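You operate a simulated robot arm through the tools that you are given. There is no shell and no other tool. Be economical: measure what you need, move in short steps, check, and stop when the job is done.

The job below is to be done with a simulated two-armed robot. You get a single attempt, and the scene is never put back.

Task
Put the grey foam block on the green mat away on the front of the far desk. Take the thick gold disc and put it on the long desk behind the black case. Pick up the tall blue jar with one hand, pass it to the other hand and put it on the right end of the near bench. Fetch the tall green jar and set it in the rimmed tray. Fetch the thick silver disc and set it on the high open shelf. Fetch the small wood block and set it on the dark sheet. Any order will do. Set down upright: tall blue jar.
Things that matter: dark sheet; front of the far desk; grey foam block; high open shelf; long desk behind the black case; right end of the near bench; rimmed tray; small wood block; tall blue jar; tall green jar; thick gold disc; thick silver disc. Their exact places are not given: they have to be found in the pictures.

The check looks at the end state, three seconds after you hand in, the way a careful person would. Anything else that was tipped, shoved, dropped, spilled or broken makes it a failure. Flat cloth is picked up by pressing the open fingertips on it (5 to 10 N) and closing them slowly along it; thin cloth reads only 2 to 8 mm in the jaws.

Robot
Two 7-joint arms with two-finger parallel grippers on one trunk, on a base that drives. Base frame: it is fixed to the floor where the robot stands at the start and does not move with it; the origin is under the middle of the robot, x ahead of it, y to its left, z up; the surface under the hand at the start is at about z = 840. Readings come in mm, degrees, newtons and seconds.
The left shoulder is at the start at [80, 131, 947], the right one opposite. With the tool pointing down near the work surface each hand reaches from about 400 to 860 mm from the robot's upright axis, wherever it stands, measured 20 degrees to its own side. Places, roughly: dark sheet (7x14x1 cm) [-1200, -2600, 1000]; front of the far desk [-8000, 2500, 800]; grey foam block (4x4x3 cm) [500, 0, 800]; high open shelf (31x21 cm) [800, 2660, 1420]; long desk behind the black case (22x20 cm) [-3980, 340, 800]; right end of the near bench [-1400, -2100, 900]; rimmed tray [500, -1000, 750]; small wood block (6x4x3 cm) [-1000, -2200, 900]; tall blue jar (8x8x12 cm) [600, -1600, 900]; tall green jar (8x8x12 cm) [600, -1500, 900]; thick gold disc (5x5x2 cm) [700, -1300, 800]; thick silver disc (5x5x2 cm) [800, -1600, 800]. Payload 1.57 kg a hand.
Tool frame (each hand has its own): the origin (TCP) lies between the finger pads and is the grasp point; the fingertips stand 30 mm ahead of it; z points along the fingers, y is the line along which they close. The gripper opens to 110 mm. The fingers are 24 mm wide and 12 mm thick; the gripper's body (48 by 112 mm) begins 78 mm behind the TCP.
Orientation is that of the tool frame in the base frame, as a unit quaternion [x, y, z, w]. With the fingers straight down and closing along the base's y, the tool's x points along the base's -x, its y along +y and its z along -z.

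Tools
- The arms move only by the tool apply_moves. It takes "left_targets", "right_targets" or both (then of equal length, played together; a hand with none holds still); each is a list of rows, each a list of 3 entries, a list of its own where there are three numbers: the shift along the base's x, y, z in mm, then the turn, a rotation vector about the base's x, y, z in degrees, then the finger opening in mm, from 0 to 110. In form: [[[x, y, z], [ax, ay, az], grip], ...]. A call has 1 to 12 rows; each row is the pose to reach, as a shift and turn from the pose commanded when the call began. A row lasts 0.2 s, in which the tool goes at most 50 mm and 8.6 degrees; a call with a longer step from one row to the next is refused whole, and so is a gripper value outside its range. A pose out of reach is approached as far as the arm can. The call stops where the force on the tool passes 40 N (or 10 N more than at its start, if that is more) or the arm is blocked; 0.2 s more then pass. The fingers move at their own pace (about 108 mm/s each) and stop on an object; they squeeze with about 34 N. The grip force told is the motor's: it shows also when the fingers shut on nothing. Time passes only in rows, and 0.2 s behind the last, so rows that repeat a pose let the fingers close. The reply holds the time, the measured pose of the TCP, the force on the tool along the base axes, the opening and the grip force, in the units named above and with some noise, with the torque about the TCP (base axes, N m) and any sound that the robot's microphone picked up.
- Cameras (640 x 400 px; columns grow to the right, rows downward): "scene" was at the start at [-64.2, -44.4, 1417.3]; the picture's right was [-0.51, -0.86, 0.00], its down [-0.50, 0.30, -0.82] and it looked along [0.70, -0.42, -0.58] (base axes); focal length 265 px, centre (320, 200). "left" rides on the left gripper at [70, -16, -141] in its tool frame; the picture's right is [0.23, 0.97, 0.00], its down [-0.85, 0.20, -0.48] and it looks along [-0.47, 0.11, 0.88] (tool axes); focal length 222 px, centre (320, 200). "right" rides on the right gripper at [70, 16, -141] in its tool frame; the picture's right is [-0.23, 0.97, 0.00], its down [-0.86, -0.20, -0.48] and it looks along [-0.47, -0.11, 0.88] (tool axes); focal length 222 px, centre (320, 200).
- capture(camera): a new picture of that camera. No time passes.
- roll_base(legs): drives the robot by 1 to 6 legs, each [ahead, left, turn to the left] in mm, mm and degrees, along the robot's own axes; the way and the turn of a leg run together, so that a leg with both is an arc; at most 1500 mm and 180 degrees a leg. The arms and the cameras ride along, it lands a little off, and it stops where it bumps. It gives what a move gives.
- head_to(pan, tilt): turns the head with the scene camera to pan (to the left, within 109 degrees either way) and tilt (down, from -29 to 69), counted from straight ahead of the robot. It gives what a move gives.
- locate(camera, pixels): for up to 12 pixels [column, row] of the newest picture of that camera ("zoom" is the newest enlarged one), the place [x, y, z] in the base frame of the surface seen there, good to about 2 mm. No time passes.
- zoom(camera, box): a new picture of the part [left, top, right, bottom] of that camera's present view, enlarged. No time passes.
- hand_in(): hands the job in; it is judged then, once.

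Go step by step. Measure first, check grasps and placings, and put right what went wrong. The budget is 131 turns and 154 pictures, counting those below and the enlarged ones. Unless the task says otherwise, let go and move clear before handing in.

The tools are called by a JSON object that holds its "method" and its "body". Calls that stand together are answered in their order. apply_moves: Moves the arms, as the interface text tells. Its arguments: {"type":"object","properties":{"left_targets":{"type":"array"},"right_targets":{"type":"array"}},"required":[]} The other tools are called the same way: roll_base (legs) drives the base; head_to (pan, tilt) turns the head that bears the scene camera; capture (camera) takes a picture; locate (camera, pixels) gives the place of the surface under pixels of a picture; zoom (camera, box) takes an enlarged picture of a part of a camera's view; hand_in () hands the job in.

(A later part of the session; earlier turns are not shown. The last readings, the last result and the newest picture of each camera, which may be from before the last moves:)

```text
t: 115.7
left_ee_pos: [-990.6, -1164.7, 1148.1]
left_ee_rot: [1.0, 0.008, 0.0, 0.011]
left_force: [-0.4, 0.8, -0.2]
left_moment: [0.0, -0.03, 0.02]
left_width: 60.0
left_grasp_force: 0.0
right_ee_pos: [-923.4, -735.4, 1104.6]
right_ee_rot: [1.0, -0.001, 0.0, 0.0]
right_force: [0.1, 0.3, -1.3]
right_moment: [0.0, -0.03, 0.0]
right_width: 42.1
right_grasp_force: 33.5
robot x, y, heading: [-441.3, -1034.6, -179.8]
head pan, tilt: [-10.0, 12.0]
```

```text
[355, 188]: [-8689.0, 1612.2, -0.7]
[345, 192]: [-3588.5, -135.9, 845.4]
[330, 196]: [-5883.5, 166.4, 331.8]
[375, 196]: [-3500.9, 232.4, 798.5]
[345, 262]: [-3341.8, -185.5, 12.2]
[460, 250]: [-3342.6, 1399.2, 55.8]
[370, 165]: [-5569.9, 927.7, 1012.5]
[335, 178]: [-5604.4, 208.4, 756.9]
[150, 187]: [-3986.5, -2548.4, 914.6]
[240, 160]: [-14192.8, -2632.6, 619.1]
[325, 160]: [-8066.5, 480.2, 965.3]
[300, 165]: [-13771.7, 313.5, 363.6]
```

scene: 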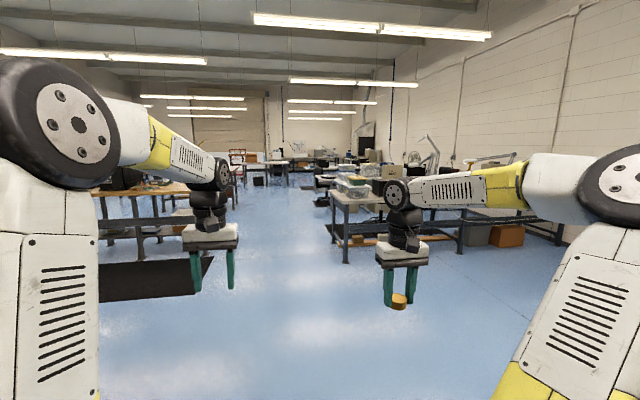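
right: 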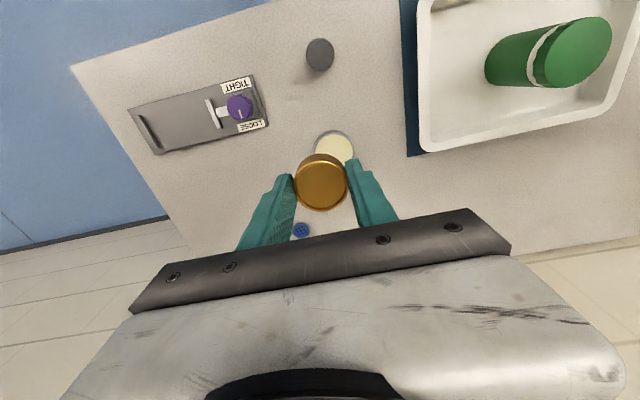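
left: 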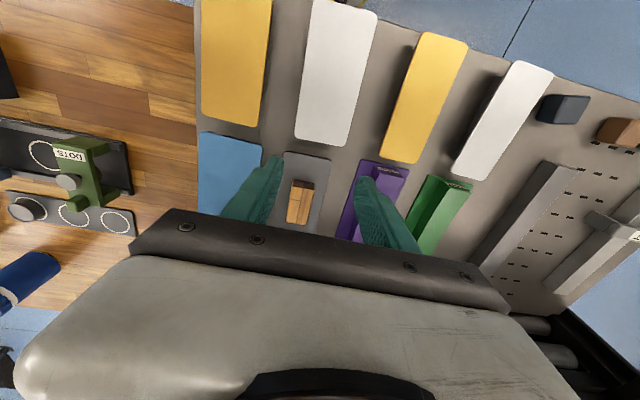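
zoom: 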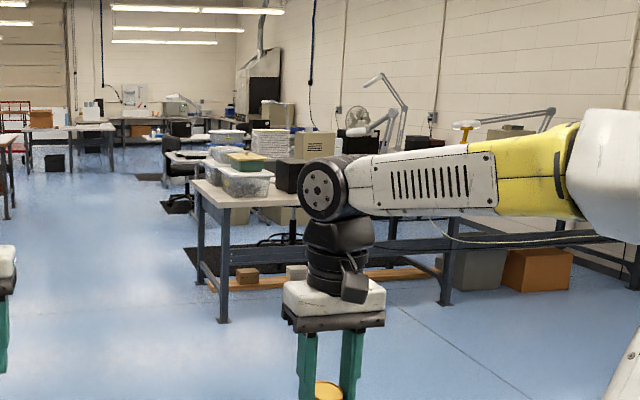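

The desk's near edge is x ≈ −3300, running y −200…1400; the target is toward its far side. Drive closer and look.

{"method": "roll_base", "body": {"legs": [[1500, 0, 0], [600, -900, 0]]}}

{"method": "head_to", "body": {"pan": -10, "tilt": 22}}

{"method": "capture", "body": {"camera": "scene"}}

```text
t: 128.1
left_ee_pos: [-3073.2, -312.9, 1147.6]
left_ee_rot: [1.0, 0.015, 0.001, 0.01]
left_force: [-0.7, 0.1, -0.1]
left_moment: [0.0, -0.01, 0.0]
left_width: 60.3
left_grasp_force: 0.0
right_ee_pos: [-3013.3, 119.2, 1104.6]
right_ee_rot: [1.0, 0.007, 0.0, 0.0]
right_force: [-0.9, -0.2, -0.5]
right_moment: [-0.03, -0.01, 0.04]
right_width: 42.1
right_grasp_force: 33.6
robot x, y, heading: [-2525.0, -174.2, -179.1]
head pan, tilt: [-10.0, 12.0]
```

```text
t: 128.8
left_ee_pos: [-3074.2, -311.9, 1147.5]
left_ee_rot: [1.0, 0.014, 0.001, 0.01]
left_force: [0.3, 0.7, -0.2]
left_moment: [0.01, -0.03, 0.0]
left_width: 60.1
left_grasp_force: 0.1
right_ee_pos: [-3012.2, 119.3, 1103.6]
right_ee_rot: [1.0, 0.006, 0.0, 0.0]
right_force: [-0.1, -0.7, -1.2]
right_moment: [0.0, -0.02, 0.05]
right_width: 42.1
right_grasp_force: 34.5
robot x, y, heading: [-2524.3, -173.3, -179.3]
head pan, tilt: [-10.0, 22.0]
```

```text
93 pictures are left
```

scene: 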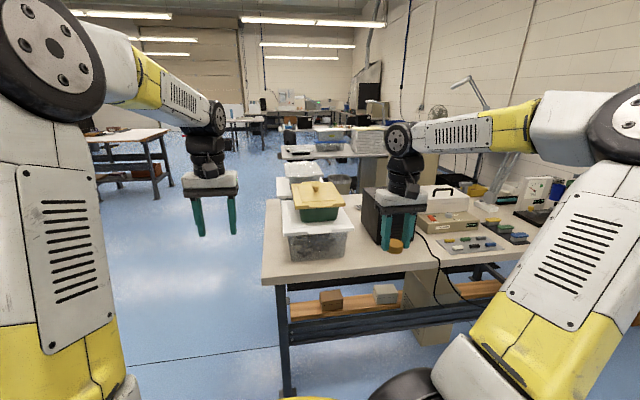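

{"method": "zoom", "body": {"camera": "scene", "box": [250, 130, 490, 280]}}

{"method": "locate", "body": {"camera": "scene", "pixels": [[372, 225], [365, 190], [362, 230], [265, 278], [268, 205], [355, 196], [430, 270], [320, 240], [318, 205], [380, 225], [382, 245], [350, 205]]}}

```text
2.67 times, centred on (370, 205) of scene
```

zoom: 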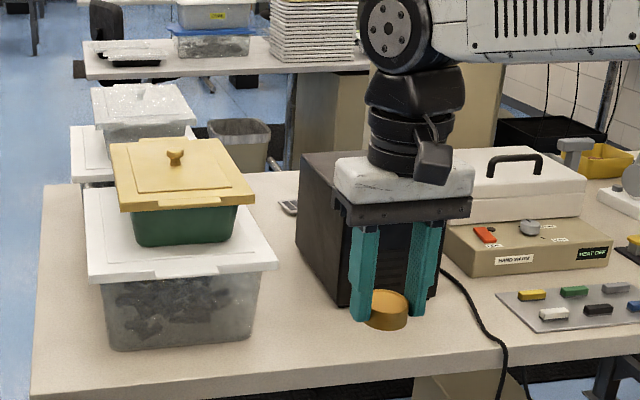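

```text
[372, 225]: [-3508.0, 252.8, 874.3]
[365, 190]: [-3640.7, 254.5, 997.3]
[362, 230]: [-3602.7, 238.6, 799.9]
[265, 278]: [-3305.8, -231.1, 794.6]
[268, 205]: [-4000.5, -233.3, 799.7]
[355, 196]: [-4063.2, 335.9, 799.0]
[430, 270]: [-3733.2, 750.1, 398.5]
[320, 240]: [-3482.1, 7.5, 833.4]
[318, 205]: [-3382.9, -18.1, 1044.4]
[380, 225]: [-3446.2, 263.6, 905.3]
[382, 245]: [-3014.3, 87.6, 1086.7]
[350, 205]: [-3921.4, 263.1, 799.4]
```

The area behind the case is x ≈ −3980, 700 mm in from this side—too far; it must be reached from the far side. Go round the desk's end by the aisle and look.

{"method": "roll_base", "body": {"legs": [[0, 750, 0], [1500, 0, 0], [400, 0, 0]]}}

{"method": "head_to", "body": {"pan": -75, "tilt": 30}}

{"method": "capture", "body": {"camera": "scene"}}

{"method": "head_to", "body": {"pan": -30, "tilt": 25}}

{"method": "capture", "body": {"camera": "scene"}}

```text
t: 142.0
left_ee_pos: [-4964.0, -1108.7, 1148.6]
left_ee_rot: [1.0, 0.021, 0.0, 0.011]
left_force: [0.5, 0.4, 0.6]
left_moment: [0.0, -0.02, -0.03]
left_width: 60.2
left_grasp_force: 0.0
right_ee_pos: [-4909.0, -677.7, 1104.6]
right_ee_rot: [1.0, 0.014, 0.0, 0.0]
right_force: [-1.1, 0.2, -1.0]
right_moment: [0.06, -0.04, 0.0]
right_width: 42.2
right_grasp_force: 34.5
robot x, y, heading: [-4417.3, -964.2, -178.2]
head pan, tilt: [-10.0, 22.0]
```

```text
t: 143.3
left_ee_pos: [-4963.3, -1110.1, 1149.1]
left_ee_rot: [1.0, 0.021, 0.0, 0.01]
left_force: [-0.2, 1.2, 0.0]
left_moment: [-0.01, 0.01, -0.01]
left_width: 60.0
left_grasp_force: 0.0
right_ee_pos: [-4908.0, -676.8, 1104.9]
right_ee_rot: [1.0, 0.012, 0.0, 0.0]
right_force: [0.3, 0.8, -0.6]
right_moment: [0.04, 0.02, 0.03]
right_width: 42.5
right_grasp_force: 33.9
robot x, y, heading: [-4413.1, -967.3, -178.4]
head pan, tilt: [-75.0, 30.0]
```

```text
91 pictures are left
```

scene: 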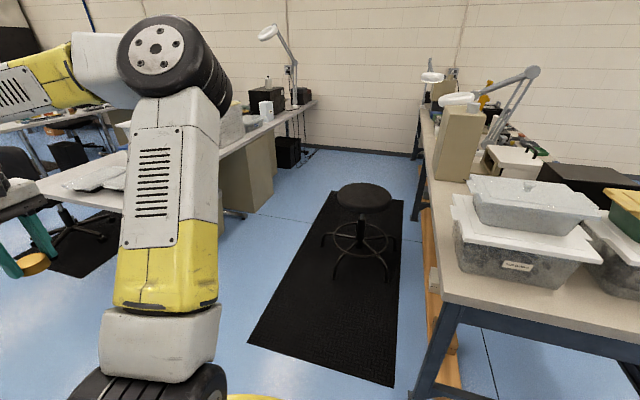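

```text
t: 144.4
left_ee_pos: [-4962.6, -1109.7, 1148.1]
left_ee_rot: [1.0, 0.021, 0.0, 0.011]
left_force: [-0.1, 0.3, 0.0]
left_moment: [0.02, -0.01, -0.01]
left_width: 59.9
left_grasp_force: 0.0
right_ee_pos: [-4907.3, -678.0, 1104.5]
right_ee_rot: [1.0, 0.014, 0.0, 0.0]
right_force: [0.4, 0.3, -0.5]
right_moment: [0.02, 0.01, -0.02]
right_width: 42.3
right_grasp_force: 34.0
robot x, y, heading: [-4417.9, -968.9, -178.2]
head pan, tilt: [-30.0, 25.0]
```

```text
90 pictures are left
```

scene: 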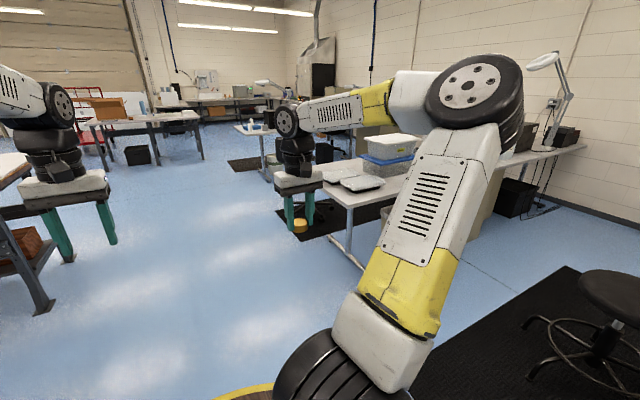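

A stool stands on the mat in the lane on the far side. Look that way again and measure stool and desk.

{"method": "head_to", "body": {"pan": -100, "tilt": 28}}

{"method": "capture", "body": {"camera": "scene"}}

{"method": "locate", "body": {"camera": "scene", "pixels": [[100, 190], [145, 190], [300, 180], [300, 130], [340, 170], [400, 160], [420, 190], [220, 290], [200, 210], [270, 170], [60, 300], [240, 120]]}}

```text
t: 145.9
left_ee_pos: [-4963.5, -1110.4, 1148.0]
left_ee_rot: [1.0, 0.021, 0.0, 0.01]
left_force: [0.5, 0.5, -1.6]
left_moment: [0.01, 0.0, -0.02]
left_width: 60.0
left_grasp_force: 0.1
right_ee_pos: [-4908.4, -678.0, 1104.4]
right_ee_rot: [1.0, 0.013, 0.0, 0.0]
right_force: [0.0, 1.0, -1.2]
right_moment: [0.01, -0.01, 0.0]
right_width: 41.9
right_grasp_force: 33.9
robot x, y, heading: [-4415.1, -966.1, -178.2]
head pan, tilt: [-100.0, 28.0]
```

```text
89 pictures are left
```

scene: 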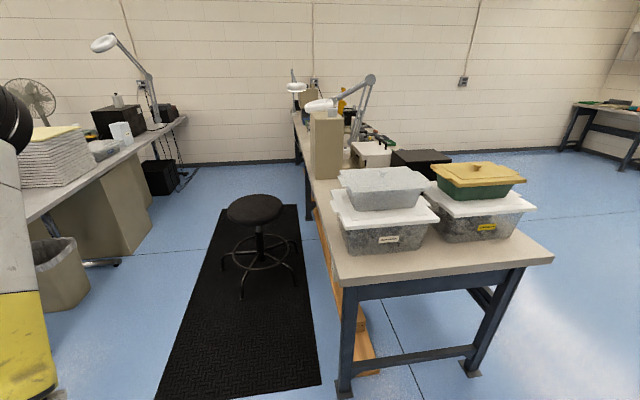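

```text
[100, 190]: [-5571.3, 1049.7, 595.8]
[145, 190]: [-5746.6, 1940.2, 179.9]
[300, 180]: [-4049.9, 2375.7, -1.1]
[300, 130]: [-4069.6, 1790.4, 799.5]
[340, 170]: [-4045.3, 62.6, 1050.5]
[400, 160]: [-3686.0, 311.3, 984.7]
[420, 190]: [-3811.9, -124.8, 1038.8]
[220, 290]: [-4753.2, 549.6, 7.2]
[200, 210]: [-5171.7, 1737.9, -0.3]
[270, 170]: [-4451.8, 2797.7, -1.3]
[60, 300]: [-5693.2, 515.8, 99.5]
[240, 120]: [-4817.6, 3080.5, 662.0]
```

{"method": "zoom", "body": {"camera": "scene", "box": [280, 80, 480, 200]}}

{"method": "locate", "body": {"camera": "scene", "pixels": [[255, 207], [230, 210], [280, 215], [323, 140], [335, 150], [320, 185], [370, 150], [365, 160], [430, 155], [380, 165], [340, 282], [300, 115]]}}

```text
3.20 times, centred on (380, 140) of scene
```

zoom: 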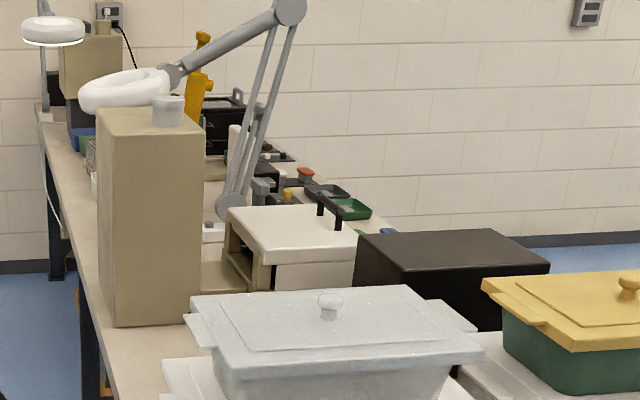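

```text
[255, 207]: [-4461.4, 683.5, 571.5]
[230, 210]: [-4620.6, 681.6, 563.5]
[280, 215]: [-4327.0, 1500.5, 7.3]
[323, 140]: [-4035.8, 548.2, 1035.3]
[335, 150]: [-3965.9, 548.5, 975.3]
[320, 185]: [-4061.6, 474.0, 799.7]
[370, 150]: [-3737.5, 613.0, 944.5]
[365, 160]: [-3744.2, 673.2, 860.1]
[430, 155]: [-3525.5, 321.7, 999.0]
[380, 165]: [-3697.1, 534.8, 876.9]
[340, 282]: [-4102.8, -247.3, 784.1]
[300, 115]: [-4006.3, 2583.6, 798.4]
```

The free place is between the lidded boxes (y<60) and the beige tower (y≥548), reached from the lane short of the stool (−4465,690). Tuck the left hand, raise the right, turn to face the spot and go to about (−4430,50).

{"method": "apply_moves", "body": {"left_targets": [[[42, -38, 0], [0, 0, 0], 40], [[80, -70, 0], [0, 0, 0], 20], [[110, -100, 0], [0, 0, 0], 20], [[140, -128, 0], [0, 0, 0], 20], [[168, -155, 0], [0, 0, 0], 20]], "right_targets": [[[0, 0, 20], [0, 0, 0], 25], [[0, 0, 40], [0, 0, 0], 25], [[0, 0, 60], [0, 0, 0], 25], [[0, 0, 80], [0, 0, 0], 25], [[0, 0, 90], [0, 0, 0], 25]]}}

{"method": "roll_base", "body": {"legs": [[0, 0, -137]]}}

{"method": "head_to", "body": {"pan": 0, "tilt": 25}}

{"method": "capture", "body": {"camera": "scene"}}

```text
refused: row 1 steps farther than a row can; nothing moved
```

```text
t: 151.9
left_ee_pos: [-4114.6, -483.4, 1146.6]
left_ee_rot: [-0.389, 0.921, 0.01, -0.003]
left_force: [0.2, -0.3, 0.8]
left_moment: [0.0, 0.01, 0.02]
left_width: 60.2
left_grasp_force: 0.1
right_ee_pos: [-3858.7, -835.2, 1104.6]
right_ee_rot: [-0.382, 0.924, 0.0, 0.0]
right_force: [0.2, -0.4, -1.9]
right_moment: [0.02, 0.0, -0.01]
right_width: 42.0
right_grasp_force: 33.5
robot x, y, heading: [-4413.6, -966.0, 45.1]
head pan, tilt: [-100.0, 28.0]
```

```text
t: 153.7
left_ee_pos: [-4114.0, -482.7, 1149.5]
left_ee_rot: [-0.39, 0.921, 0.01, -0.004]
left_force: [0.5, -0.5, -0.1]
left_moment: [-0.02, -0.01, 0.03]
left_width: 60.0
left_grasp_force: 0.1
right_ee_pos: [-3857.4, -835.3, 1104.6]
right_ee_rot: [-0.381, 0.925, 0.0, 0.0]
right_force: [0.3, 0.5, -0.5]
right_moment: [0.02, 0.0, 0.01]
right_width: 42.4
right_grasp_force: 34.1
robot x, y, heading: [-4417.9, -964.5, 45.0]
head pan, tilt: [0.0, 25.0]
```

```text
87 pictures are left
```

scene: 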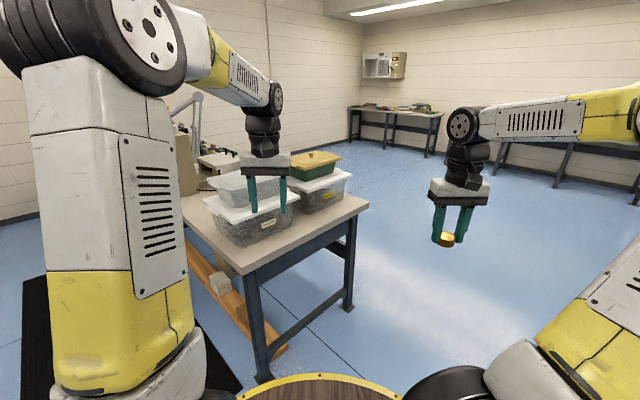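

Redo the tuck with shorter rows, then slide in to about (−4430,40).

{"method": "apply_moves", "body": {"left_targets": [[[-45, 0, 0], [0, 0, 0], 40], [[-90, 0, 0], [0, 0, 0], 20], [[-135, 0, 0], [0, 0, 0], 20], [[-180, 0, 0], [0, 0, 0], 20], [[-228, 0, 0], [0, 0, 0], 20]], "right_targets": [[[0, 0, 20], [0, 0, 0], 25], [[0, 0, 40], [0, 0, 0], 25], [[0, 0, 60], [0, 0, 0], 25], [[0, 0, 80], [0, 0, 0], 25], [[0, 0, 90], [0, 0, 0], 25]]}}

{"method": "roll_base", "body": {"legs": [[702, 718, 0]]}}

{"method": "head_to", "body": {"pan": -15, "tilt": 42}}

{"method": "capture", "body": {"camera": "scene"}}

{"method": "capture", "body": {"camera": "right"}}

```text
t: 154.9
left_ee_pos: [-4342.5, -483.1, 1150.5]
left_ee_rot: [-0.389, 0.921, 0.01, -0.004]
left_force: [0.0, 0.3, -1.0]
left_moment: [-0.05, 0.0, -0.01]
left_width: 19.9
left_grasp_force: 0.0
right_ee_pos: [-3858.1, -835.0, 1195.3]
right_ee_rot: [-0.382, 0.924, 0.001, -0.001]
right_force: [0.7, -0.5, -1.6]
right_moment: [0.0, 0.03, 0.03]
right_width: 42.1
right_grasp_force: 33.6
robot x, y, heading: [-4414.9, -967.4, 44.8]
head pan, tilt: [0.0, 25.0]
```

```text
t: 160.1
left_ee_pos: [-4361.1, 515.2, 1150.7]
left_ee_rot: [-0.394, 0.919, 0.01, -0.004]
left_force: [0.4, 0.0, -0.9]
left_moment: [0.05, -0.02, 0.0]
left_width: 20.3
left_grasp_force: 0.1
right_ee_pos: [-3873.9, 168.2, 1194.6]
right_ee_rot: [-0.387, 0.922, -0.001, 0.0]
right_force: [0.3, -1.4, -0.1]
right_moment: [-0.02, -0.03, 0.03]
right_width: 42.1
right_grasp_force: 33.8
robot x, y, heading: [-4428.7, 32.3, 45.5]
head pan, tilt: [0.0, 25.0]
```

```text
t: 160.8
left_ee_pos: [-4361.1, 515.3, 1150.6]
left_ee_rot: [-0.394, 0.919, 0.009, -0.003]
left_force: [0.0, -0.5, -0.4]
left_moment: [0.01, 0.04, -0.03]
left_width: 19.9
left_grasp_force: 0.1
right_ee_pos: [-3875.6, 167.8, 1195.9]
right_ee_rot: [-0.386, 0.922, 0.0, -0.001]
right_force: [-0.4, 0.3, -1.0]
right_moment: [0.01, 0.01, 0.0]
right_width: 42.3
right_grasp_force: 34.3
robot x, y, heading: [-4424.9, 34.3, 45.7]
head pan, tilt: [-15.0, 42.0]
```

```text
86 pictures are left
```

scene: 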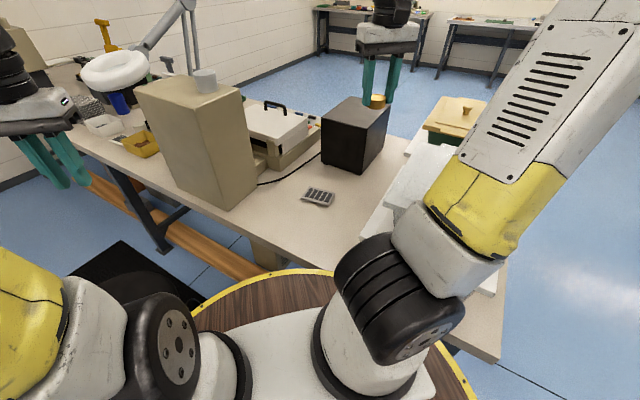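

```text
85 pictures are left
```

right: 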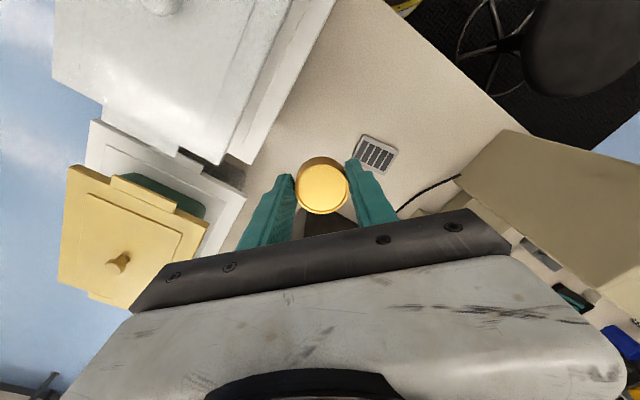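

The space behind the case is free save for a small grid tile at scene (318,197). Measure points.

{"method": "locate", "body": {"camera": "scene", "pixels": [[318, 197], [303, 195], [332, 200], [300, 220], [280, 200], [325, 220], [350, 195], [340, 165], [360, 170], [260, 185], [370, 175], [330, 240]]}}

```text
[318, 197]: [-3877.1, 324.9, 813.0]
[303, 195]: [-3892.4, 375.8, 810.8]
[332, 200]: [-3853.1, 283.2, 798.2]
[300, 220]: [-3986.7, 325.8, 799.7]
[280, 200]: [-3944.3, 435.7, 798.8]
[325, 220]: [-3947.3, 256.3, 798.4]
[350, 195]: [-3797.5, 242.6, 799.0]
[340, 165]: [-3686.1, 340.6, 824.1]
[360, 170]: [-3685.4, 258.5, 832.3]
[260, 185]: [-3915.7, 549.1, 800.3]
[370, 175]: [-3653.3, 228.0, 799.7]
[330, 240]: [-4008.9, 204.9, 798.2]
```

Go over (−3975,335) at height, then part way down, and check the arm against the boxes.

{"method": "apply_moves", "body": {"right_targets": [[[-25, 42, 0], [0, 0, 0], 25], [[-50, 84, 0], [0, 0, 0], 25], [[-75, 126, 0], [0, 0, 0], 25], [[-100, 167, 0], [0, 0, 0], 25], [[-100, 167, -45], [0, 0, 0], 25], [[-100, 167, -90], [0, 0, 0], 25], [[-100, 167, -135], [0, 0, 0], 25], [[-100, 167, -180], [0, 0, 0], 25]]}}

{"method": "capture", "body": {"camera": "scene"}}

{"method": "capture", "body": {"camera": "right"}}

```text
t: 162.7
left_ee_pos: [-4364.0, 513.9, 1151.9]
left_ee_rot: [-0.394, 0.919, 0.01, -0.003]
left_force: [-1.6, 0.3, 0.3]
left_moment: [0.03, -0.12, -0.03]
left_width: 20.2
left_grasp_force: 0.1
right_ee_pos: [-3962.6, 316.9, 1025.6]
right_ee_rot: [-0.384, 0.923, 0.002, 0.002]
right_force: [-0.2, 0.1, -0.4]
right_moment: [0.05, -0.09, -0.03]
right_width: 42.5
right_grasp_force: 34.3
right hand out of reach, approached as far as the arm can: row 4, 5, 6, 7, 8
robot x, y, heading: [-4429.8, 31.4, 46.0]
head pan, tilt: [-15.0, 42.0]
```

```text
84 pictures are left
```

scene: 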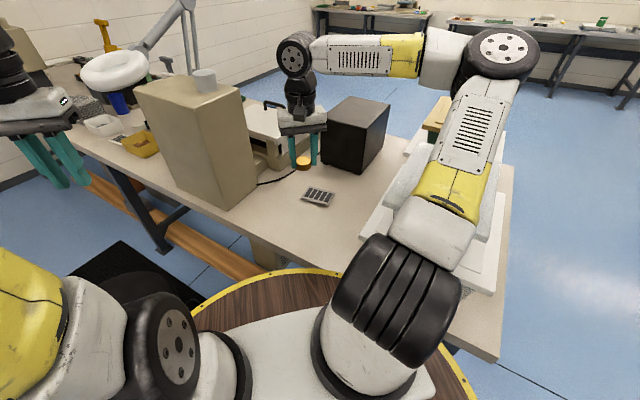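

```text
83 pictures are left
```

right: 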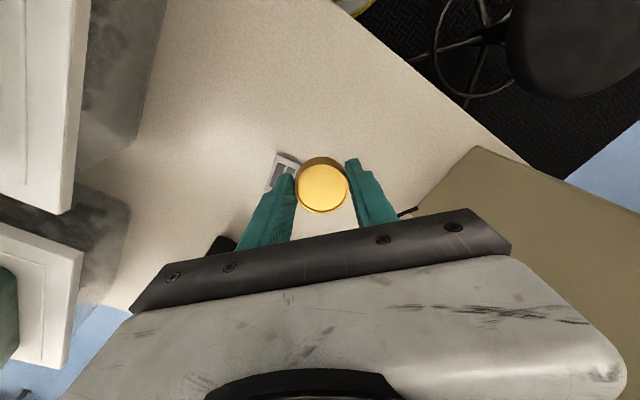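

{"method": "locate", "body": {"camera": "scene", "pixels": [[455, 185], [420, 225], [470, 120], [500, 60], [395, 210], [440, 120], [490, 220], [400, 300]]}}

```text
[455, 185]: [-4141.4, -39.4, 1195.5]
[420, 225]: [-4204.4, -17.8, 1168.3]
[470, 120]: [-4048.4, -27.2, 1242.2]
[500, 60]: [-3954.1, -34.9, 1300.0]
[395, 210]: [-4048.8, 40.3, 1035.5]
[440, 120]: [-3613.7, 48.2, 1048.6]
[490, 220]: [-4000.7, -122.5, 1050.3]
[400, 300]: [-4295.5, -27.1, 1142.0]
```

Upper arm is ~60 mm over the box lids (1050). Descend in part and recheck.

{"method": "apply_moves", "body": {"right_targets": [[[0, 0, -30], [0, 0, 0], 25], [[0, 0, -60], [0, 0, 0], 25], [[0, 0, -90], [0, 0, 0], 25]]}}

{"method": "capture", "body": {"camera": "scene"}}

{"method": "locate", "body": {"camera": "scene", "pixels": [[455, 185], [420, 225], [470, 120], [500, 60], [440, 195], [430, 180], [480, 170], [490, 220]]}}

```text
t: 163.4
left_ee_pos: [-4361.3, 514.6, 1149.8]
left_ee_rot: [-0.394, 0.919, 0.009, -0.004]
left_force: [0.1, -0.5, -1.1]
left_moment: [0.03, 0.05, 0.01]
left_width: 20.0
left_grasp_force: 0.0
right_ee_pos: [-3956.9, 314.4, 935.2]
right_ee_rot: [-0.387, 0.922, 0.0, 0.001]
right_force: [-0.5, 1.1, -0.1]
right_moment: [-0.01, -0.02, 0.0]
right_width: 42.0
right_grasp_force: 34.1
right hand out of reach, approached as far as the arm can: row 1, 3
robot x, y, heading: [-4426.8, 31.2, 45.4]
head pan, tilt: [-15.0, 42.0]
```

```text
82 pictures are left
```

scene: 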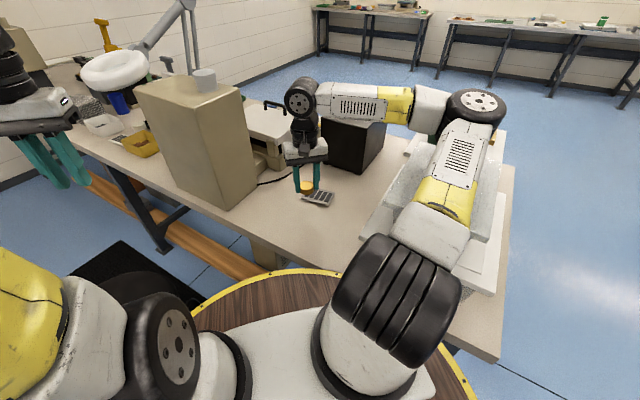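

```text
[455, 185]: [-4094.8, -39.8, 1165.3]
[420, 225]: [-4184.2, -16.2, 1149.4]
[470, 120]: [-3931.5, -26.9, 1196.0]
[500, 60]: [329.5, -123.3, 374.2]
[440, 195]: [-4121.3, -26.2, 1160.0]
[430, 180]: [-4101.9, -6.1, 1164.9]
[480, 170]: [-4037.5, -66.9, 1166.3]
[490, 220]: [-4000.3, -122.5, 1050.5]
```

The upper arm would come down on the box lids. I'll raise, and stand farther back (about (−4760,150), heading 33°), so the elbow stays off the desk with the arm stretched.

{"method": "apply_moves", "body": {"right_targets": [[[0, 0, 45], [0, 0, 0], 25], [[0, 0, 90], [0, 0, 0], 25], [[0, 0, 135], [0, 0, 0], 25], [[0, 0, 180], [0, 0, 0], 25], [[0, -10, 220], [0, 0, 0], 25]]}}

{"method": "roll_base", "body": {"legs": [[-149, 321, 0], [0, 0, -12.4]]}}

{"method": "capture", "body": {"camera": "scene"}}

```text
t: 164.7
left_ee_pos: [-4362.2, 515.5, 1149.7]
left_ee_rot: [-0.394, 0.919, 0.01, -0.005]
left_force: [-0.3, -0.1, -0.2]
left_moment: [0.01, 0.05, 0.03]
left_width: 19.9
left_grasp_force: 0.1
right_ee_pos: [-3955.4, 304.3, 1157.6]
right_ee_rot: [-0.387, 0.922, 0.001, -0.001]
right_force: [0.4, -0.1, -0.9]
right_moment: [-0.03, 0.04, -0.03]
right_width: 42.0
right_grasp_force: 33.8
robot x, y, heading: [-4425.2, 33.5, 45.8]
head pan, tilt: [-15.0, 42.0]
```

```text
t: 167.7
left_ee_pos: [-4594.4, 605.8, 1150.9]
left_ee_rot: [-0.294, 0.956, 0.01, -0.003]
left_force: [-0.4, -0.5, -0.1]
left_moment: [0.01, -0.01, 0.01]
left_width: 20.1
left_grasp_force: 0.0
right_ee_pos: [-4241.9, 314.1, 1158.3]
right_ee_rot: [-0.286, 0.958, 0.0, 0.0]
right_force: [-0.5, -0.2, -1.2]
right_moment: [0.03, 0.01, -0.02]
right_width: 42.5
right_grasp_force: 34.3
robot x, y, heading: [-4761.6, 151.2, 33.5]
head pan, tilt: [-15.0, 42.0]
```

```text
81 pictures are left
```

scene: 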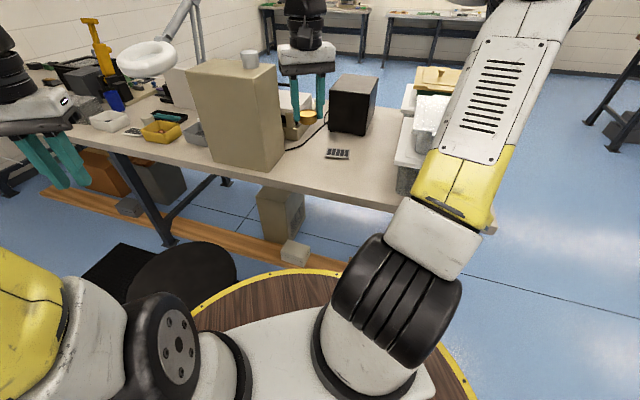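

Extend the right hand over (−3985,325).

{"method": "apply_moves", "body": {"right_targets": [[[43, 2, 0], [0, 0, 0], 25], [[86, 4, 0], [0, 0, 0], 25], [[129, 6, -20], [0, 0, 0], 25], [[172, 8, -40], [0, 0, 0], 25], [[215, 10, -60], [0, 0, 0], 25], [[255, 11, -80], [0, 0, 0], 25], [[255, 11, -125], [0, 0, 0], 25], [[255, 11, -170], [0, 0, 0], 25]]}}

{"method": "capture", "body": {"camera": "scene"}}

{"method": "capture", "body": {"camera": "right"}}

```text
t: 169.5
left_ee_pos: [-4594.4, 606.6, 1151.9]
left_ee_rot: [-0.294, 0.956, 0.01, -0.003]
left_force: [-0.5, -0.7, 0.3]
left_moment: [0.01, 0.03, 0.0]
left_width: 20.1
left_grasp_force: 0.0
right_ee_pos: [-4033.2, 247.0, 1039.0]
right_ee_rot: [-0.287, 0.958, 0.0, 0.0]
right_force: [0.1, 0.2, -0.5]
right_moment: [0.02, 0.05, -0.01]
right_width: 42.3
right_grasp_force: 34.2
right hand out of reach, approached as far as the arm can: row 1, 2, 3, 4, 5, 6, 7, 8
robot x, y, heading: [-4766.4, 150.8, 33.4]
head pan, tilt: [-15.0, 42.0]
```

```text
80 pictures are left
```

scene: 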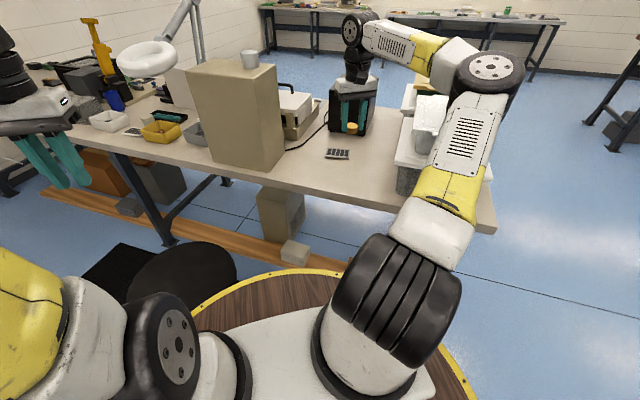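

```text
79 pictures are left
```

right: 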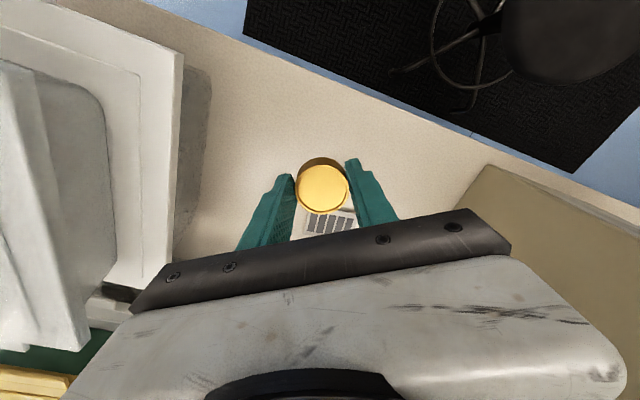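

The hand is at an inner limit at (−4033,247). Turn the base 7° left to bring it to y≈335, then check elbow clearance.

{"method": "roll_base", "body": {"legs": [[0, 0, 7]]}}

{"method": "apply_moves", "body": {"right_targets": [[[15, -5, -10], [0, 0, 0], 25], [[30, -10, -20], [0, 0, 0], 25], [[45, -10, -30], [0, 0, 0], 25]]}}

{"method": "capture", "body": {"camera": "scene"}}

{"method": "locate", "body": {"camera": "scene", "pixels": [[490, 70], [470, 110], [455, 160], [430, 210], [395, 150], [440, 130], [450, 90], [420, 115]]}}

```text
t: 170.5
left_ee_pos: [-4650.3, 623.5, 1150.5]
left_ee_rot: [-0.352, 0.936, 0.01, -0.004]
left_force: [-0.6, 0.3, -0.6]
left_moment: [-0.01, -0.01, -0.02]
left_width: 20.0
left_grasp_force: 0.1
right_ee_pos: [-4050.9, 335.1, 1039.6]
right_ee_rot: [-0.345, 0.939, 0.001, 0.0]
right_force: [-0.2, 0.5, -0.9]
right_moment: [-0.01, -0.01, -0.02]
right_width: 42.3
right_grasp_force: 34.2
robot x, y, heading: [-4767.5, 149.1, 40.7]
head pan, tilt: [-15.0, 42.0]
```

```text
t: 171.3
left_ee_pos: [-4651.1, 622.1, 1151.3]
left_ee_rot: [-0.352, 0.936, 0.011, -0.004]
left_force: [0.9, 0.6, 0.3]
left_moment: [0.02, 0.02, 0.0]
left_width: 19.9
left_grasp_force: 0.0
right_ee_pos: [-4011.0, 316.4, 1013.1]
right_ee_rot: [-0.345, 0.939, 0.0, 0.0]
right_force: [0.8, -0.1, -0.8]
right_moment: [-0.02, 0.05, 0.0]
right_width: 42.4
right_grasp_force: 34.1
right hand out of reach, approached as far as the arm can: row 2, 3
robot x, y, heading: [-4759.4, 153.2, 40.8]
head pan, tilt: [-15.0, 42.0]
```

```text
78 pictures are left
```

scene: 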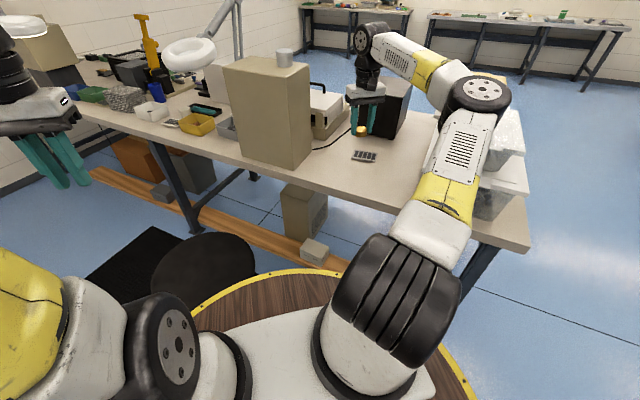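

```text
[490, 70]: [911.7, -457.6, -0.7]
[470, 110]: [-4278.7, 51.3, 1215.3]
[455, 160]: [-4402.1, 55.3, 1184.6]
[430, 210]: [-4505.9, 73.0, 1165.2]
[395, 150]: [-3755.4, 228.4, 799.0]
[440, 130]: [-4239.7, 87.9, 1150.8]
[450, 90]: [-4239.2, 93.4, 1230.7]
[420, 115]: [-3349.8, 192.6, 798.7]
```

The elbow is now off the desk. Lower toward the desk with slight +x.

{"method": "apply_moves", "body": {"right_targets": [[[4, 2, -40], [0, 0, 0], 25], [[8, 4, -80], [0, 0, 0], 25], [[14, 6, -120], [0, 0, 0], 25], [[20, 6, -150], [0, 0, 0], 25], [[25, 6, -168], [0, 0, 0], 25]]}}

{"method": "capture", "body": {"camera": "right"}}

{"method": "zoom", "body": {"camera": "scene", "box": [260, 40, 540, 240]}}

```text
t: 172.5
left_ee_pos: [-4650.8, 624.0, 1151.5]
left_ee_rot: [-0.352, 0.936, 0.01, -0.003]
left_force: [-0.1, -0.3, -0.6]
left_moment: [0.02, 0.01, 0.02]
left_width: 19.9
left_grasp_force: 0.1
right_ee_pos: [-3986.7, 320.9, 844.6]
right_ee_rot: [-0.344, 0.939, 0.0, 0.001]
right_force: [-0.3, 0.1, -0.8]
right_moment: [0.04, -0.02, -0.03]
right_width: 42.0
right_grasp_force: 33.8
robot x, y, heading: [-4756.7, 149.8, 40.7]
head pan, tilt: [-15.0, 42.0]
```

```text
77 pictures are left
```

right: 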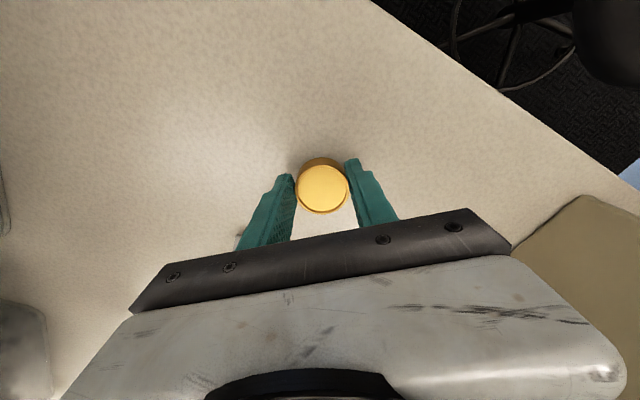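

```text
2.00 times, centred on (400, 140) of scene
```

zoom: 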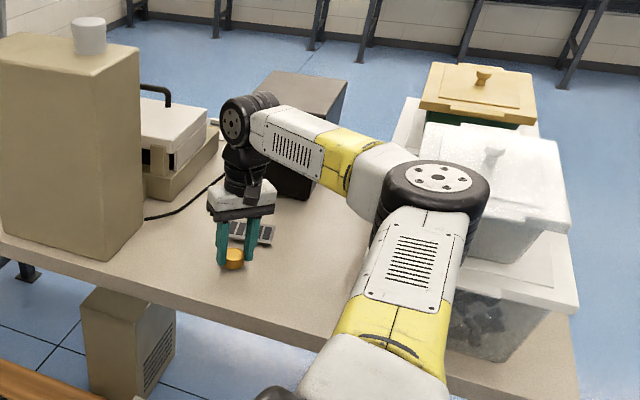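

Almost down. Lower to contact.

{"method": "apply_moves", "body": {"right_targets": [[[0, 0, -7], [0, 0, 0], 25], [[0, 0, -9.5], [0, 0, 0], 25], [[0, 0, -10.5], [0, 0, 0], 25], [[0, 0, -11.5], [0, 0, 0], 25]]}}

```text
t: 173.5
left_ee_pos: [-4651.2, 623.5, 1151.6]
left_ee_rot: [-0.352, 0.936, 0.01, -0.003]
left_force: [0.4, 0.5, 0.0]
left_moment: [-0.05, -0.01, 0.0]
left_width: 20.1
left_grasp_force: 0.0
right_ee_pos: [-3986.5, 322.1, 835.5]
right_ee_rot: [-0.345, 0.939, 0.0, 0.001]
right_force: [-6.3, -4.0, 24.6]
right_moment: [-0.04, 0.16, 0.04]
right_width: 42.3
right_grasp_force: 34.0
robot x, y, heading: [-4760.3, 146.4, 40.6]
head pan, tilt: [-15.0, 42.0]
```

Contact. Ease 1 mm, open, rise.

{"method": "apply_moves", "body": {"right_targets": [[[0, 0, 1], [0, 0, 0], 35], [[0, 0, 1], [0, 0, 0], 55], [[0, 0, 1], [0, 0, 0], 64], [[0, 0, 35], [0, 0, 0], 64], [[-5, -3, 80], [0, 0, 0], 64], [[-10, -4, 125], [0, 0, 0], 64], [[-15, -5, 170], [0, 0, 0], 64], [[-30, 0, 210], [0, 0, 0], 64], [[-60, 0, 245], [0, 0, 0], 64]]}}

{"method": "capture", "body": {"camera": "right"}}

{"method": "capture", "body": {"camera": "scene"}}

```text
t: 175.5
left_ee_pos: [-4651.6, 622.6, 1151.3]
left_ee_rot: [-0.351, 0.936, 0.011, -0.004]
left_force: [0.1, 0.0, -0.3]
left_moment: [0.0, 0.05, -0.01]
left_width: 19.9
left_grasp_force: 0.0
right_ee_pos: [-4046.3, 320.5, 1079.5]
right_ee_rot: [-0.344, 0.939, 0.0, 0.0]
right_force: [-0.6, -0.2, -0.1]
right_moment: [0.03, 0.04, -0.04]
right_width: 64.1
right_grasp_force: 0.0
right hand out of reach, approached as far as the arm can: row 6, 7, 8
robot x, y, heading: [-4759.9, 150.7, 40.6]
head pan, tilt: [-15.0, 42.0]
```

```text
75 pictures are left
```

right: 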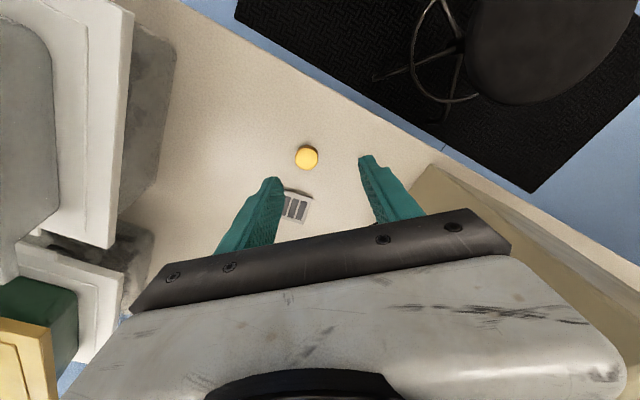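

```text
74 pictures are left
```

scene: 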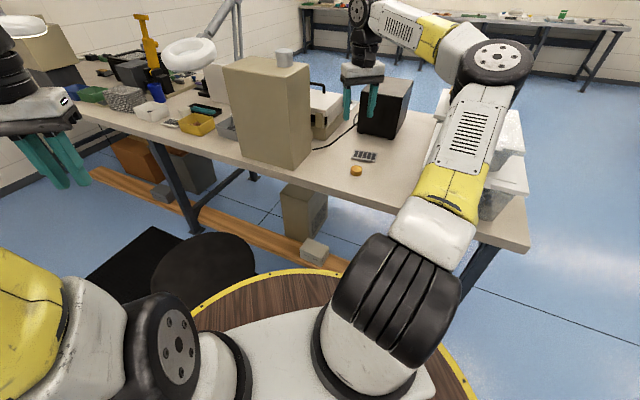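

Gold disc lies behind the case. Retract and raise the right hand, then leave to the aisle.

{"method": "apply_moves", "body": {"right_targets": [[[-35, -15, 20], [0, 0, 0], 64], [[-70, -30, 40], [0, 0, 0], 64], [[-105, -45, 60], [0, 0, 0], 64], [[-140, -60, 80], [0, 0, 0], 64], [[-170, -80, 95], [0, 0, 0], 64]]}}

{"method": "roll_base", "body": {"legs": [[-729, -850, 0], [0, 0, -38]]}}

{"method": "head_to", "body": {"pan": 0, "tilt": 15}}

{"method": "capture", "body": {"camera": "scene"}}

```text
t: 176.7
left_ee_pos: [-4650.8, 622.5, 1149.7]
left_ee_rot: [-0.353, 0.936, 0.011, -0.004]
left_force: [-0.3, -0.8, -0.9]
left_moment: [-0.01, 0.05, 0.01]
left_width: 20.1
left_grasp_force: 0.1
right_ee_pos: [-4215.7, 241.5, 1172.6]
right_ee_rot: [-0.344, 0.939, 0.0, 0.0]
right_force: [-0.5, -0.2, 0.1]
right_moment: [-0.04, 0.05, 0.0]
right_width: 63.9
right_grasp_force: 0.0
robot x, y, heading: [-4762.2, 151.1, 40.6]
head pan, tilt: [-15.0, 42.0]
```

```text
t: 184.2
left_ee_pos: [-4377.8, -659.9, 1151.2]
left_ee_rot: [-0.023, 1.0, 0.01, -0.001]
left_force: [-0.3, -1.0, 0.0]
left_moment: [0.01, -0.01, 0.01]
left_width: 19.9
left_grasp_force: 0.0
right_ee_pos: [-4274.3, -1229.2, 1173.4]
right_ee_rot: [-0.017, 1.0, 0.0, 0.0]
right_force: [0.1, 0.1, 0.8]
right_moment: [-0.01, -0.01, 0.01]
right_width: 64.0
right_grasp_force: 0.2
robot x, y, heading: [-4761.9, -962.9, 2.0]
head pan, tilt: [-15.0, 42.0]
```

```text
t: 185.1
left_ee_pos: [-4378.6, -658.3, 1151.8]
left_ee_rot: [-0.023, 1.0, 0.01, -0.001]
left_force: [0.4, -0.5, 0.4]
left_moment: [-0.01, 0.01, -0.03]
left_width: 20.0
left_grasp_force: 0.1
right_ee_pos: [-4274.7, -1229.8, 1172.4]
right_ee_rot: [-0.015, 1.0, 0.0, 0.0]
right_force: [-0.3, 0.1, -0.5]
right_moment: [0.0, -0.02, 0.02]
right_width: 63.9
right_grasp_force: 0.0
robot x, y, heading: [-4758.2, -964.3, 1.9]
head pan, tilt: [0.0, 15.0]
```

```text
73 pictures are left
```

scene: 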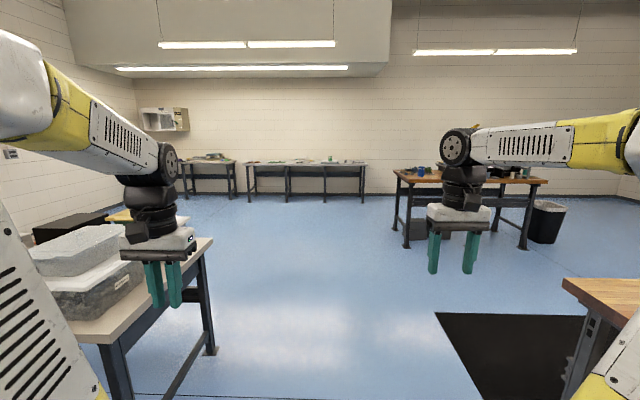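

Return to the counter for the silver disc (≈(775,−1555)).

{"method": "roll_base", "body": {"legs": [[0, 0, -1.9], [1500, 0, 0], [1500, 0, 0], [1490, 0, 0]]}}

{"method": "head_to", "body": {"pan": -20, "tilt": 30}}

{"method": "capture", "body": {"camera": "scene"}}

```text
t: 206.9
left_ee_pos: [128.9, -669.1, 1150.7]
left_ee_rot: [-0.006, 1.0, 0.01, 0.0]
left_force: [0.4, 0.2, -0.9]
left_moment: [-0.01, -0.06, 0.03]
left_width: 20.0
left_grasp_force: 0.1
right_ee_pos: [212.0, -1243.1, 1174.2]
right_ee_rot: [0.002, 1.0, 0.001, 0.0]
right_force: [-0.2, 0.0, -0.3]
right_moment: [-0.01, -0.01, 0.0]
right_width: 64.1
right_grasp_force: 0.0
robot x, y, heading: [-266.2, -955.4, -0.2]
head pan, tilt: [0.0, 15.0]
```

```text
t: 207.7
left_ee_pos: [129.2, -668.8, 1152.0]
left_ee_rot: [-0.006, 1.0, 0.012, 0.0]
left_force: [-0.4, -0.1, 0.0]
left_moment: [0.03, -0.02, 0.02]
left_width: 20.1
left_grasp_force: 0.0
right_ee_pos: [212.2, -1243.6, 1172.2]
right_ee_rot: [0.001, 1.0, 0.0, 0.0]
right_force: [-0.8, -0.8, -0.3]
right_moment: [-0.01, -0.02, -0.01]
right_width: 64.0
right_grasp_force: 0.1
robot x, y, heading: [-266.9, -958.6, 0.0]
head pan, tilt: [-20.0, 30.0]
```

```text
72 pictures are left
```

scene: 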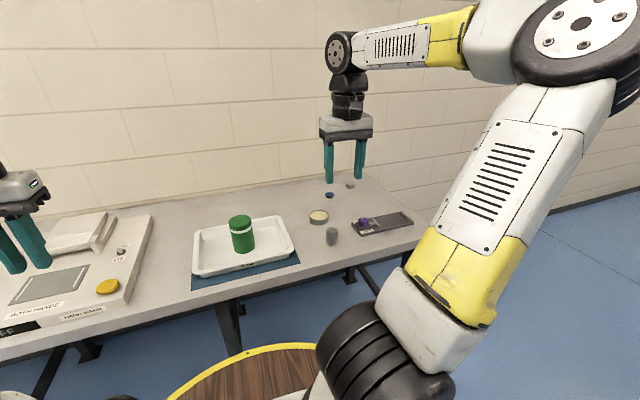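

{"method": "locate", "body": {"camera": "scene", "pixels": [[351, 184], [300, 280], [355, 262], [420, 240], [365, 178], [200, 325], [330, 195]]}}

{"method": "roll_base", "body": {"legs": [[270, -330, 0]]}}

{"method": "apply_moves", "body": {"right_targets": [[[45, 0, 0], [0, 0, 0], 100], [[90, 0, -10], [0, 0, 0], 100], [[135, 0, -20], [0, 0, 0], 100], [[180, 0, -30], [0, 0, 0], 100], [[220, 10, -50], [0, 0, 0], 100]]}}

{"method": "capture", "body": {"camera": "right"}}

```text
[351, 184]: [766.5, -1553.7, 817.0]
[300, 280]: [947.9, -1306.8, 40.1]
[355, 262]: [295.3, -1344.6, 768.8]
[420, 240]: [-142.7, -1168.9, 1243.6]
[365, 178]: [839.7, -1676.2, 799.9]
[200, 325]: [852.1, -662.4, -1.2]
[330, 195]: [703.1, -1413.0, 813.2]
```

```text
t: 210.3
left_ee_pos: [399.1, -1002.3, 1151.5]
left_ee_rot: [-0.007, 1.0, 0.01, -0.001]
left_force: [0.6, -0.5, 0.3]
left_moment: [-0.01, 0.05, 0.02]
left_width: 19.9
left_grasp_force: 0.0
right_ee_pos: [482.5, -1575.3, 1172.6]
right_ee_rot: [0.001, 1.0, 0.001, -0.001]
right_force: [0.1, 0.8, -0.1]
right_moment: [0.01, 0.03, 0.01]
right_width: 64.0
right_grasp_force: 0.1
robot x, y, heading: [5.9, -1289.5, 0.1]
head pan, tilt: [-20.0, 30.0]
```

```text
t: 211.6
left_ee_pos: [398.9, -1002.4, 1152.4]
left_ee_rot: [-0.006, 1.0, 0.01, 0.001]
left_force: [-0.4, 1.0, -0.2]
left_moment: [0.0, -0.04, -0.01]
left_width: 20.1
left_grasp_force: 0.1
right_ee_pos: [645.1, -1594.3, 1108.8]
right_ee_rot: [0.001, 1.0, 0.0, 0.001]
right_force: [-1.1, 0.4, -0.4]
right_moment: [-0.01, -0.05, -0.01]
right_width: 99.8
right_grasp_force: 0.0
right hand out of reach, approached as far as the arm can: row 4, 5
robot x, y, heading: [7.9, -1290.7, -0.4]
head pan, tilt: [-20.0, 30.0]
```

```text
71 pictures are left
```

right: 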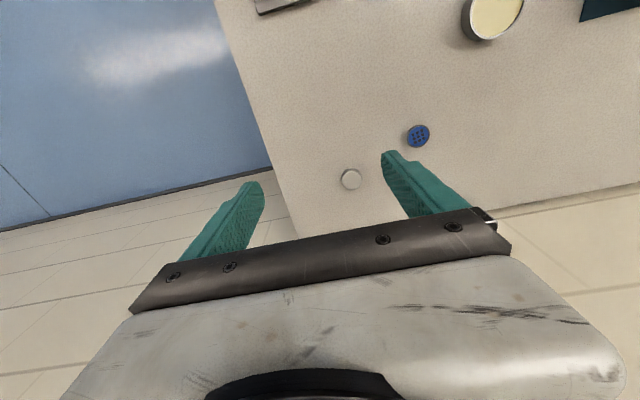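

Lower while going forward; the reach grows near the surface.

{"method": "apply_moves", "body": {"right_targets": [[[10, 10, -40], [0, 0, 0], 100], [[25, 20, -75], [0, 0, 0], 100], [[45, 30, -110], [0, 0, 0], 100], [[70, 38, -145], [0, 0, 0], 100], [[95, 38, -180], [0, 0, 0], 100], [[118, 38, -205], [0, 0, 0], 100]]}}

{"method": "capture", "body": {"camera": "right"}}

```text
t: 212.9
left_ee_pos: [397.6, -1000.4, 1151.2]
left_ee_rot: [-0.007, 1.0, 0.011, 0.001]
left_force: [-0.8, 0.9, -0.2]
left_moment: [-0.06, -0.04, 0.02]
left_width: 20.2
left_grasp_force: 0.0
right_ee_pos: [681.8, -1589.5, 920.6]
right_ee_rot: [0.001, 1.0, 0.0, 0.002]
right_force: [0.0, 0.9, 0.6]
right_moment: [-0.02, -0.01, -0.05]
right_width: 100.4
right_grasp_force: 0.0
right hand out of reach, approached as far as the arm can: row 2, 3, 4, 5, 6
robot x, y, heading: [6.6, -1288.6, -0.2]
head pan, tilt: [-20.0, 30.0]
```

```text
70 pictures are left
```

right: 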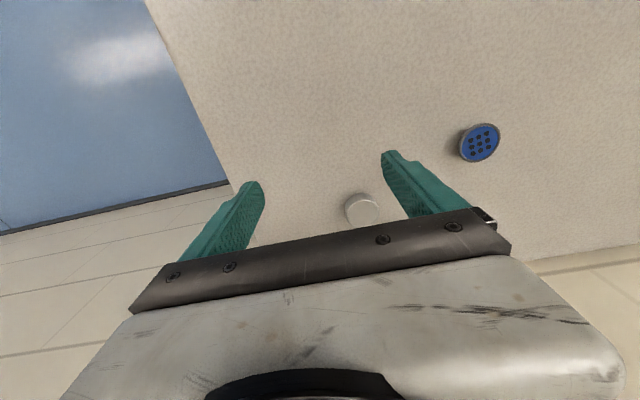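

Reach grows lower down: align y to −1555, go down to z≈845, then forward with the fingers straddling the disc.

{"method": "apply_moves", "body": {"right_targets": [[[-15, 17, -20], [0, 0, 0], 100], [[-15, 34, -40], [0, 0, 0], 100], [[-10, 34, -70], [0, 0, 0], 100]]}}

{"method": "apply_moves", "body": {"right_targets": [[[25, 0, 0], [0, 0, 0], 100], [[50, 0, 0], [0, 0, 0], 100], [[75, 0, 0], [0, 0, 0], 100], [[97, 0, 0], [0, 0, 0], 100]]}}

{"method": "capture", "body": {"camera": "right"}}

```text
t: 213.8
left_ee_pos: [400.1, -1001.3, 1151.0]
left_ee_rot: [-0.006, 1.0, 0.011, 0.0]
left_force: [-0.3, 0.1, -0.7]
left_moment: [0.0, -0.03, 0.01]
left_width: 20.1
left_grasp_force: 0.1
right_ee_pos: [671.1, -1555.8, 849.5]
right_ee_rot: [0.002, 1.0, 0.001, 0.0]
right_force: [0.0, -0.1, -0.6]
right_moment: [0.0, 0.01, 0.06]
right_width: 100.1
right_grasp_force: 0.1
robot x, y, heading: [9.0, -1292.6, 0.2]
head pan, tilt: [-20.0, 30.0]
```

```text
t: 214.8
left_ee_pos: [399.0, -1002.7, 1150.7]
left_ee_rot: [-0.006, 1.0, 0.01, 0.001]
left_force: [0.0, 0.4, 0.2]
left_moment: [-0.02, 0.03, 0.01]
left_width: 19.9
left_grasp_force: 0.0
right_ee_pos: [685.6, -1584.7, 849.8]
right_ee_rot: [0.002, 1.0, 0.001, 0.001]
right_force: [-0.4, -0.1, -0.2]
right_moment: [-0.02, 0.02, 0.0]
right_width: 100.0
right_grasp_force: 0.0
right hand out of reach, approached as far as the arm can: row 1, 2, 3, 4
robot x, y, heading: [8.5, -1293.7, 0.1]
head pan, tilt: [-20.0, 30.0]
```

```text
69 pictures are left
```

right: 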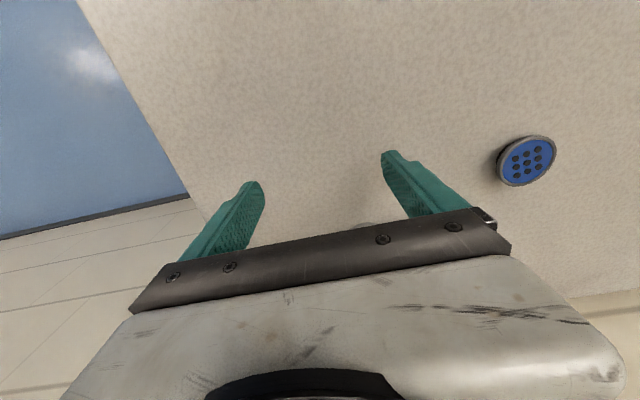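

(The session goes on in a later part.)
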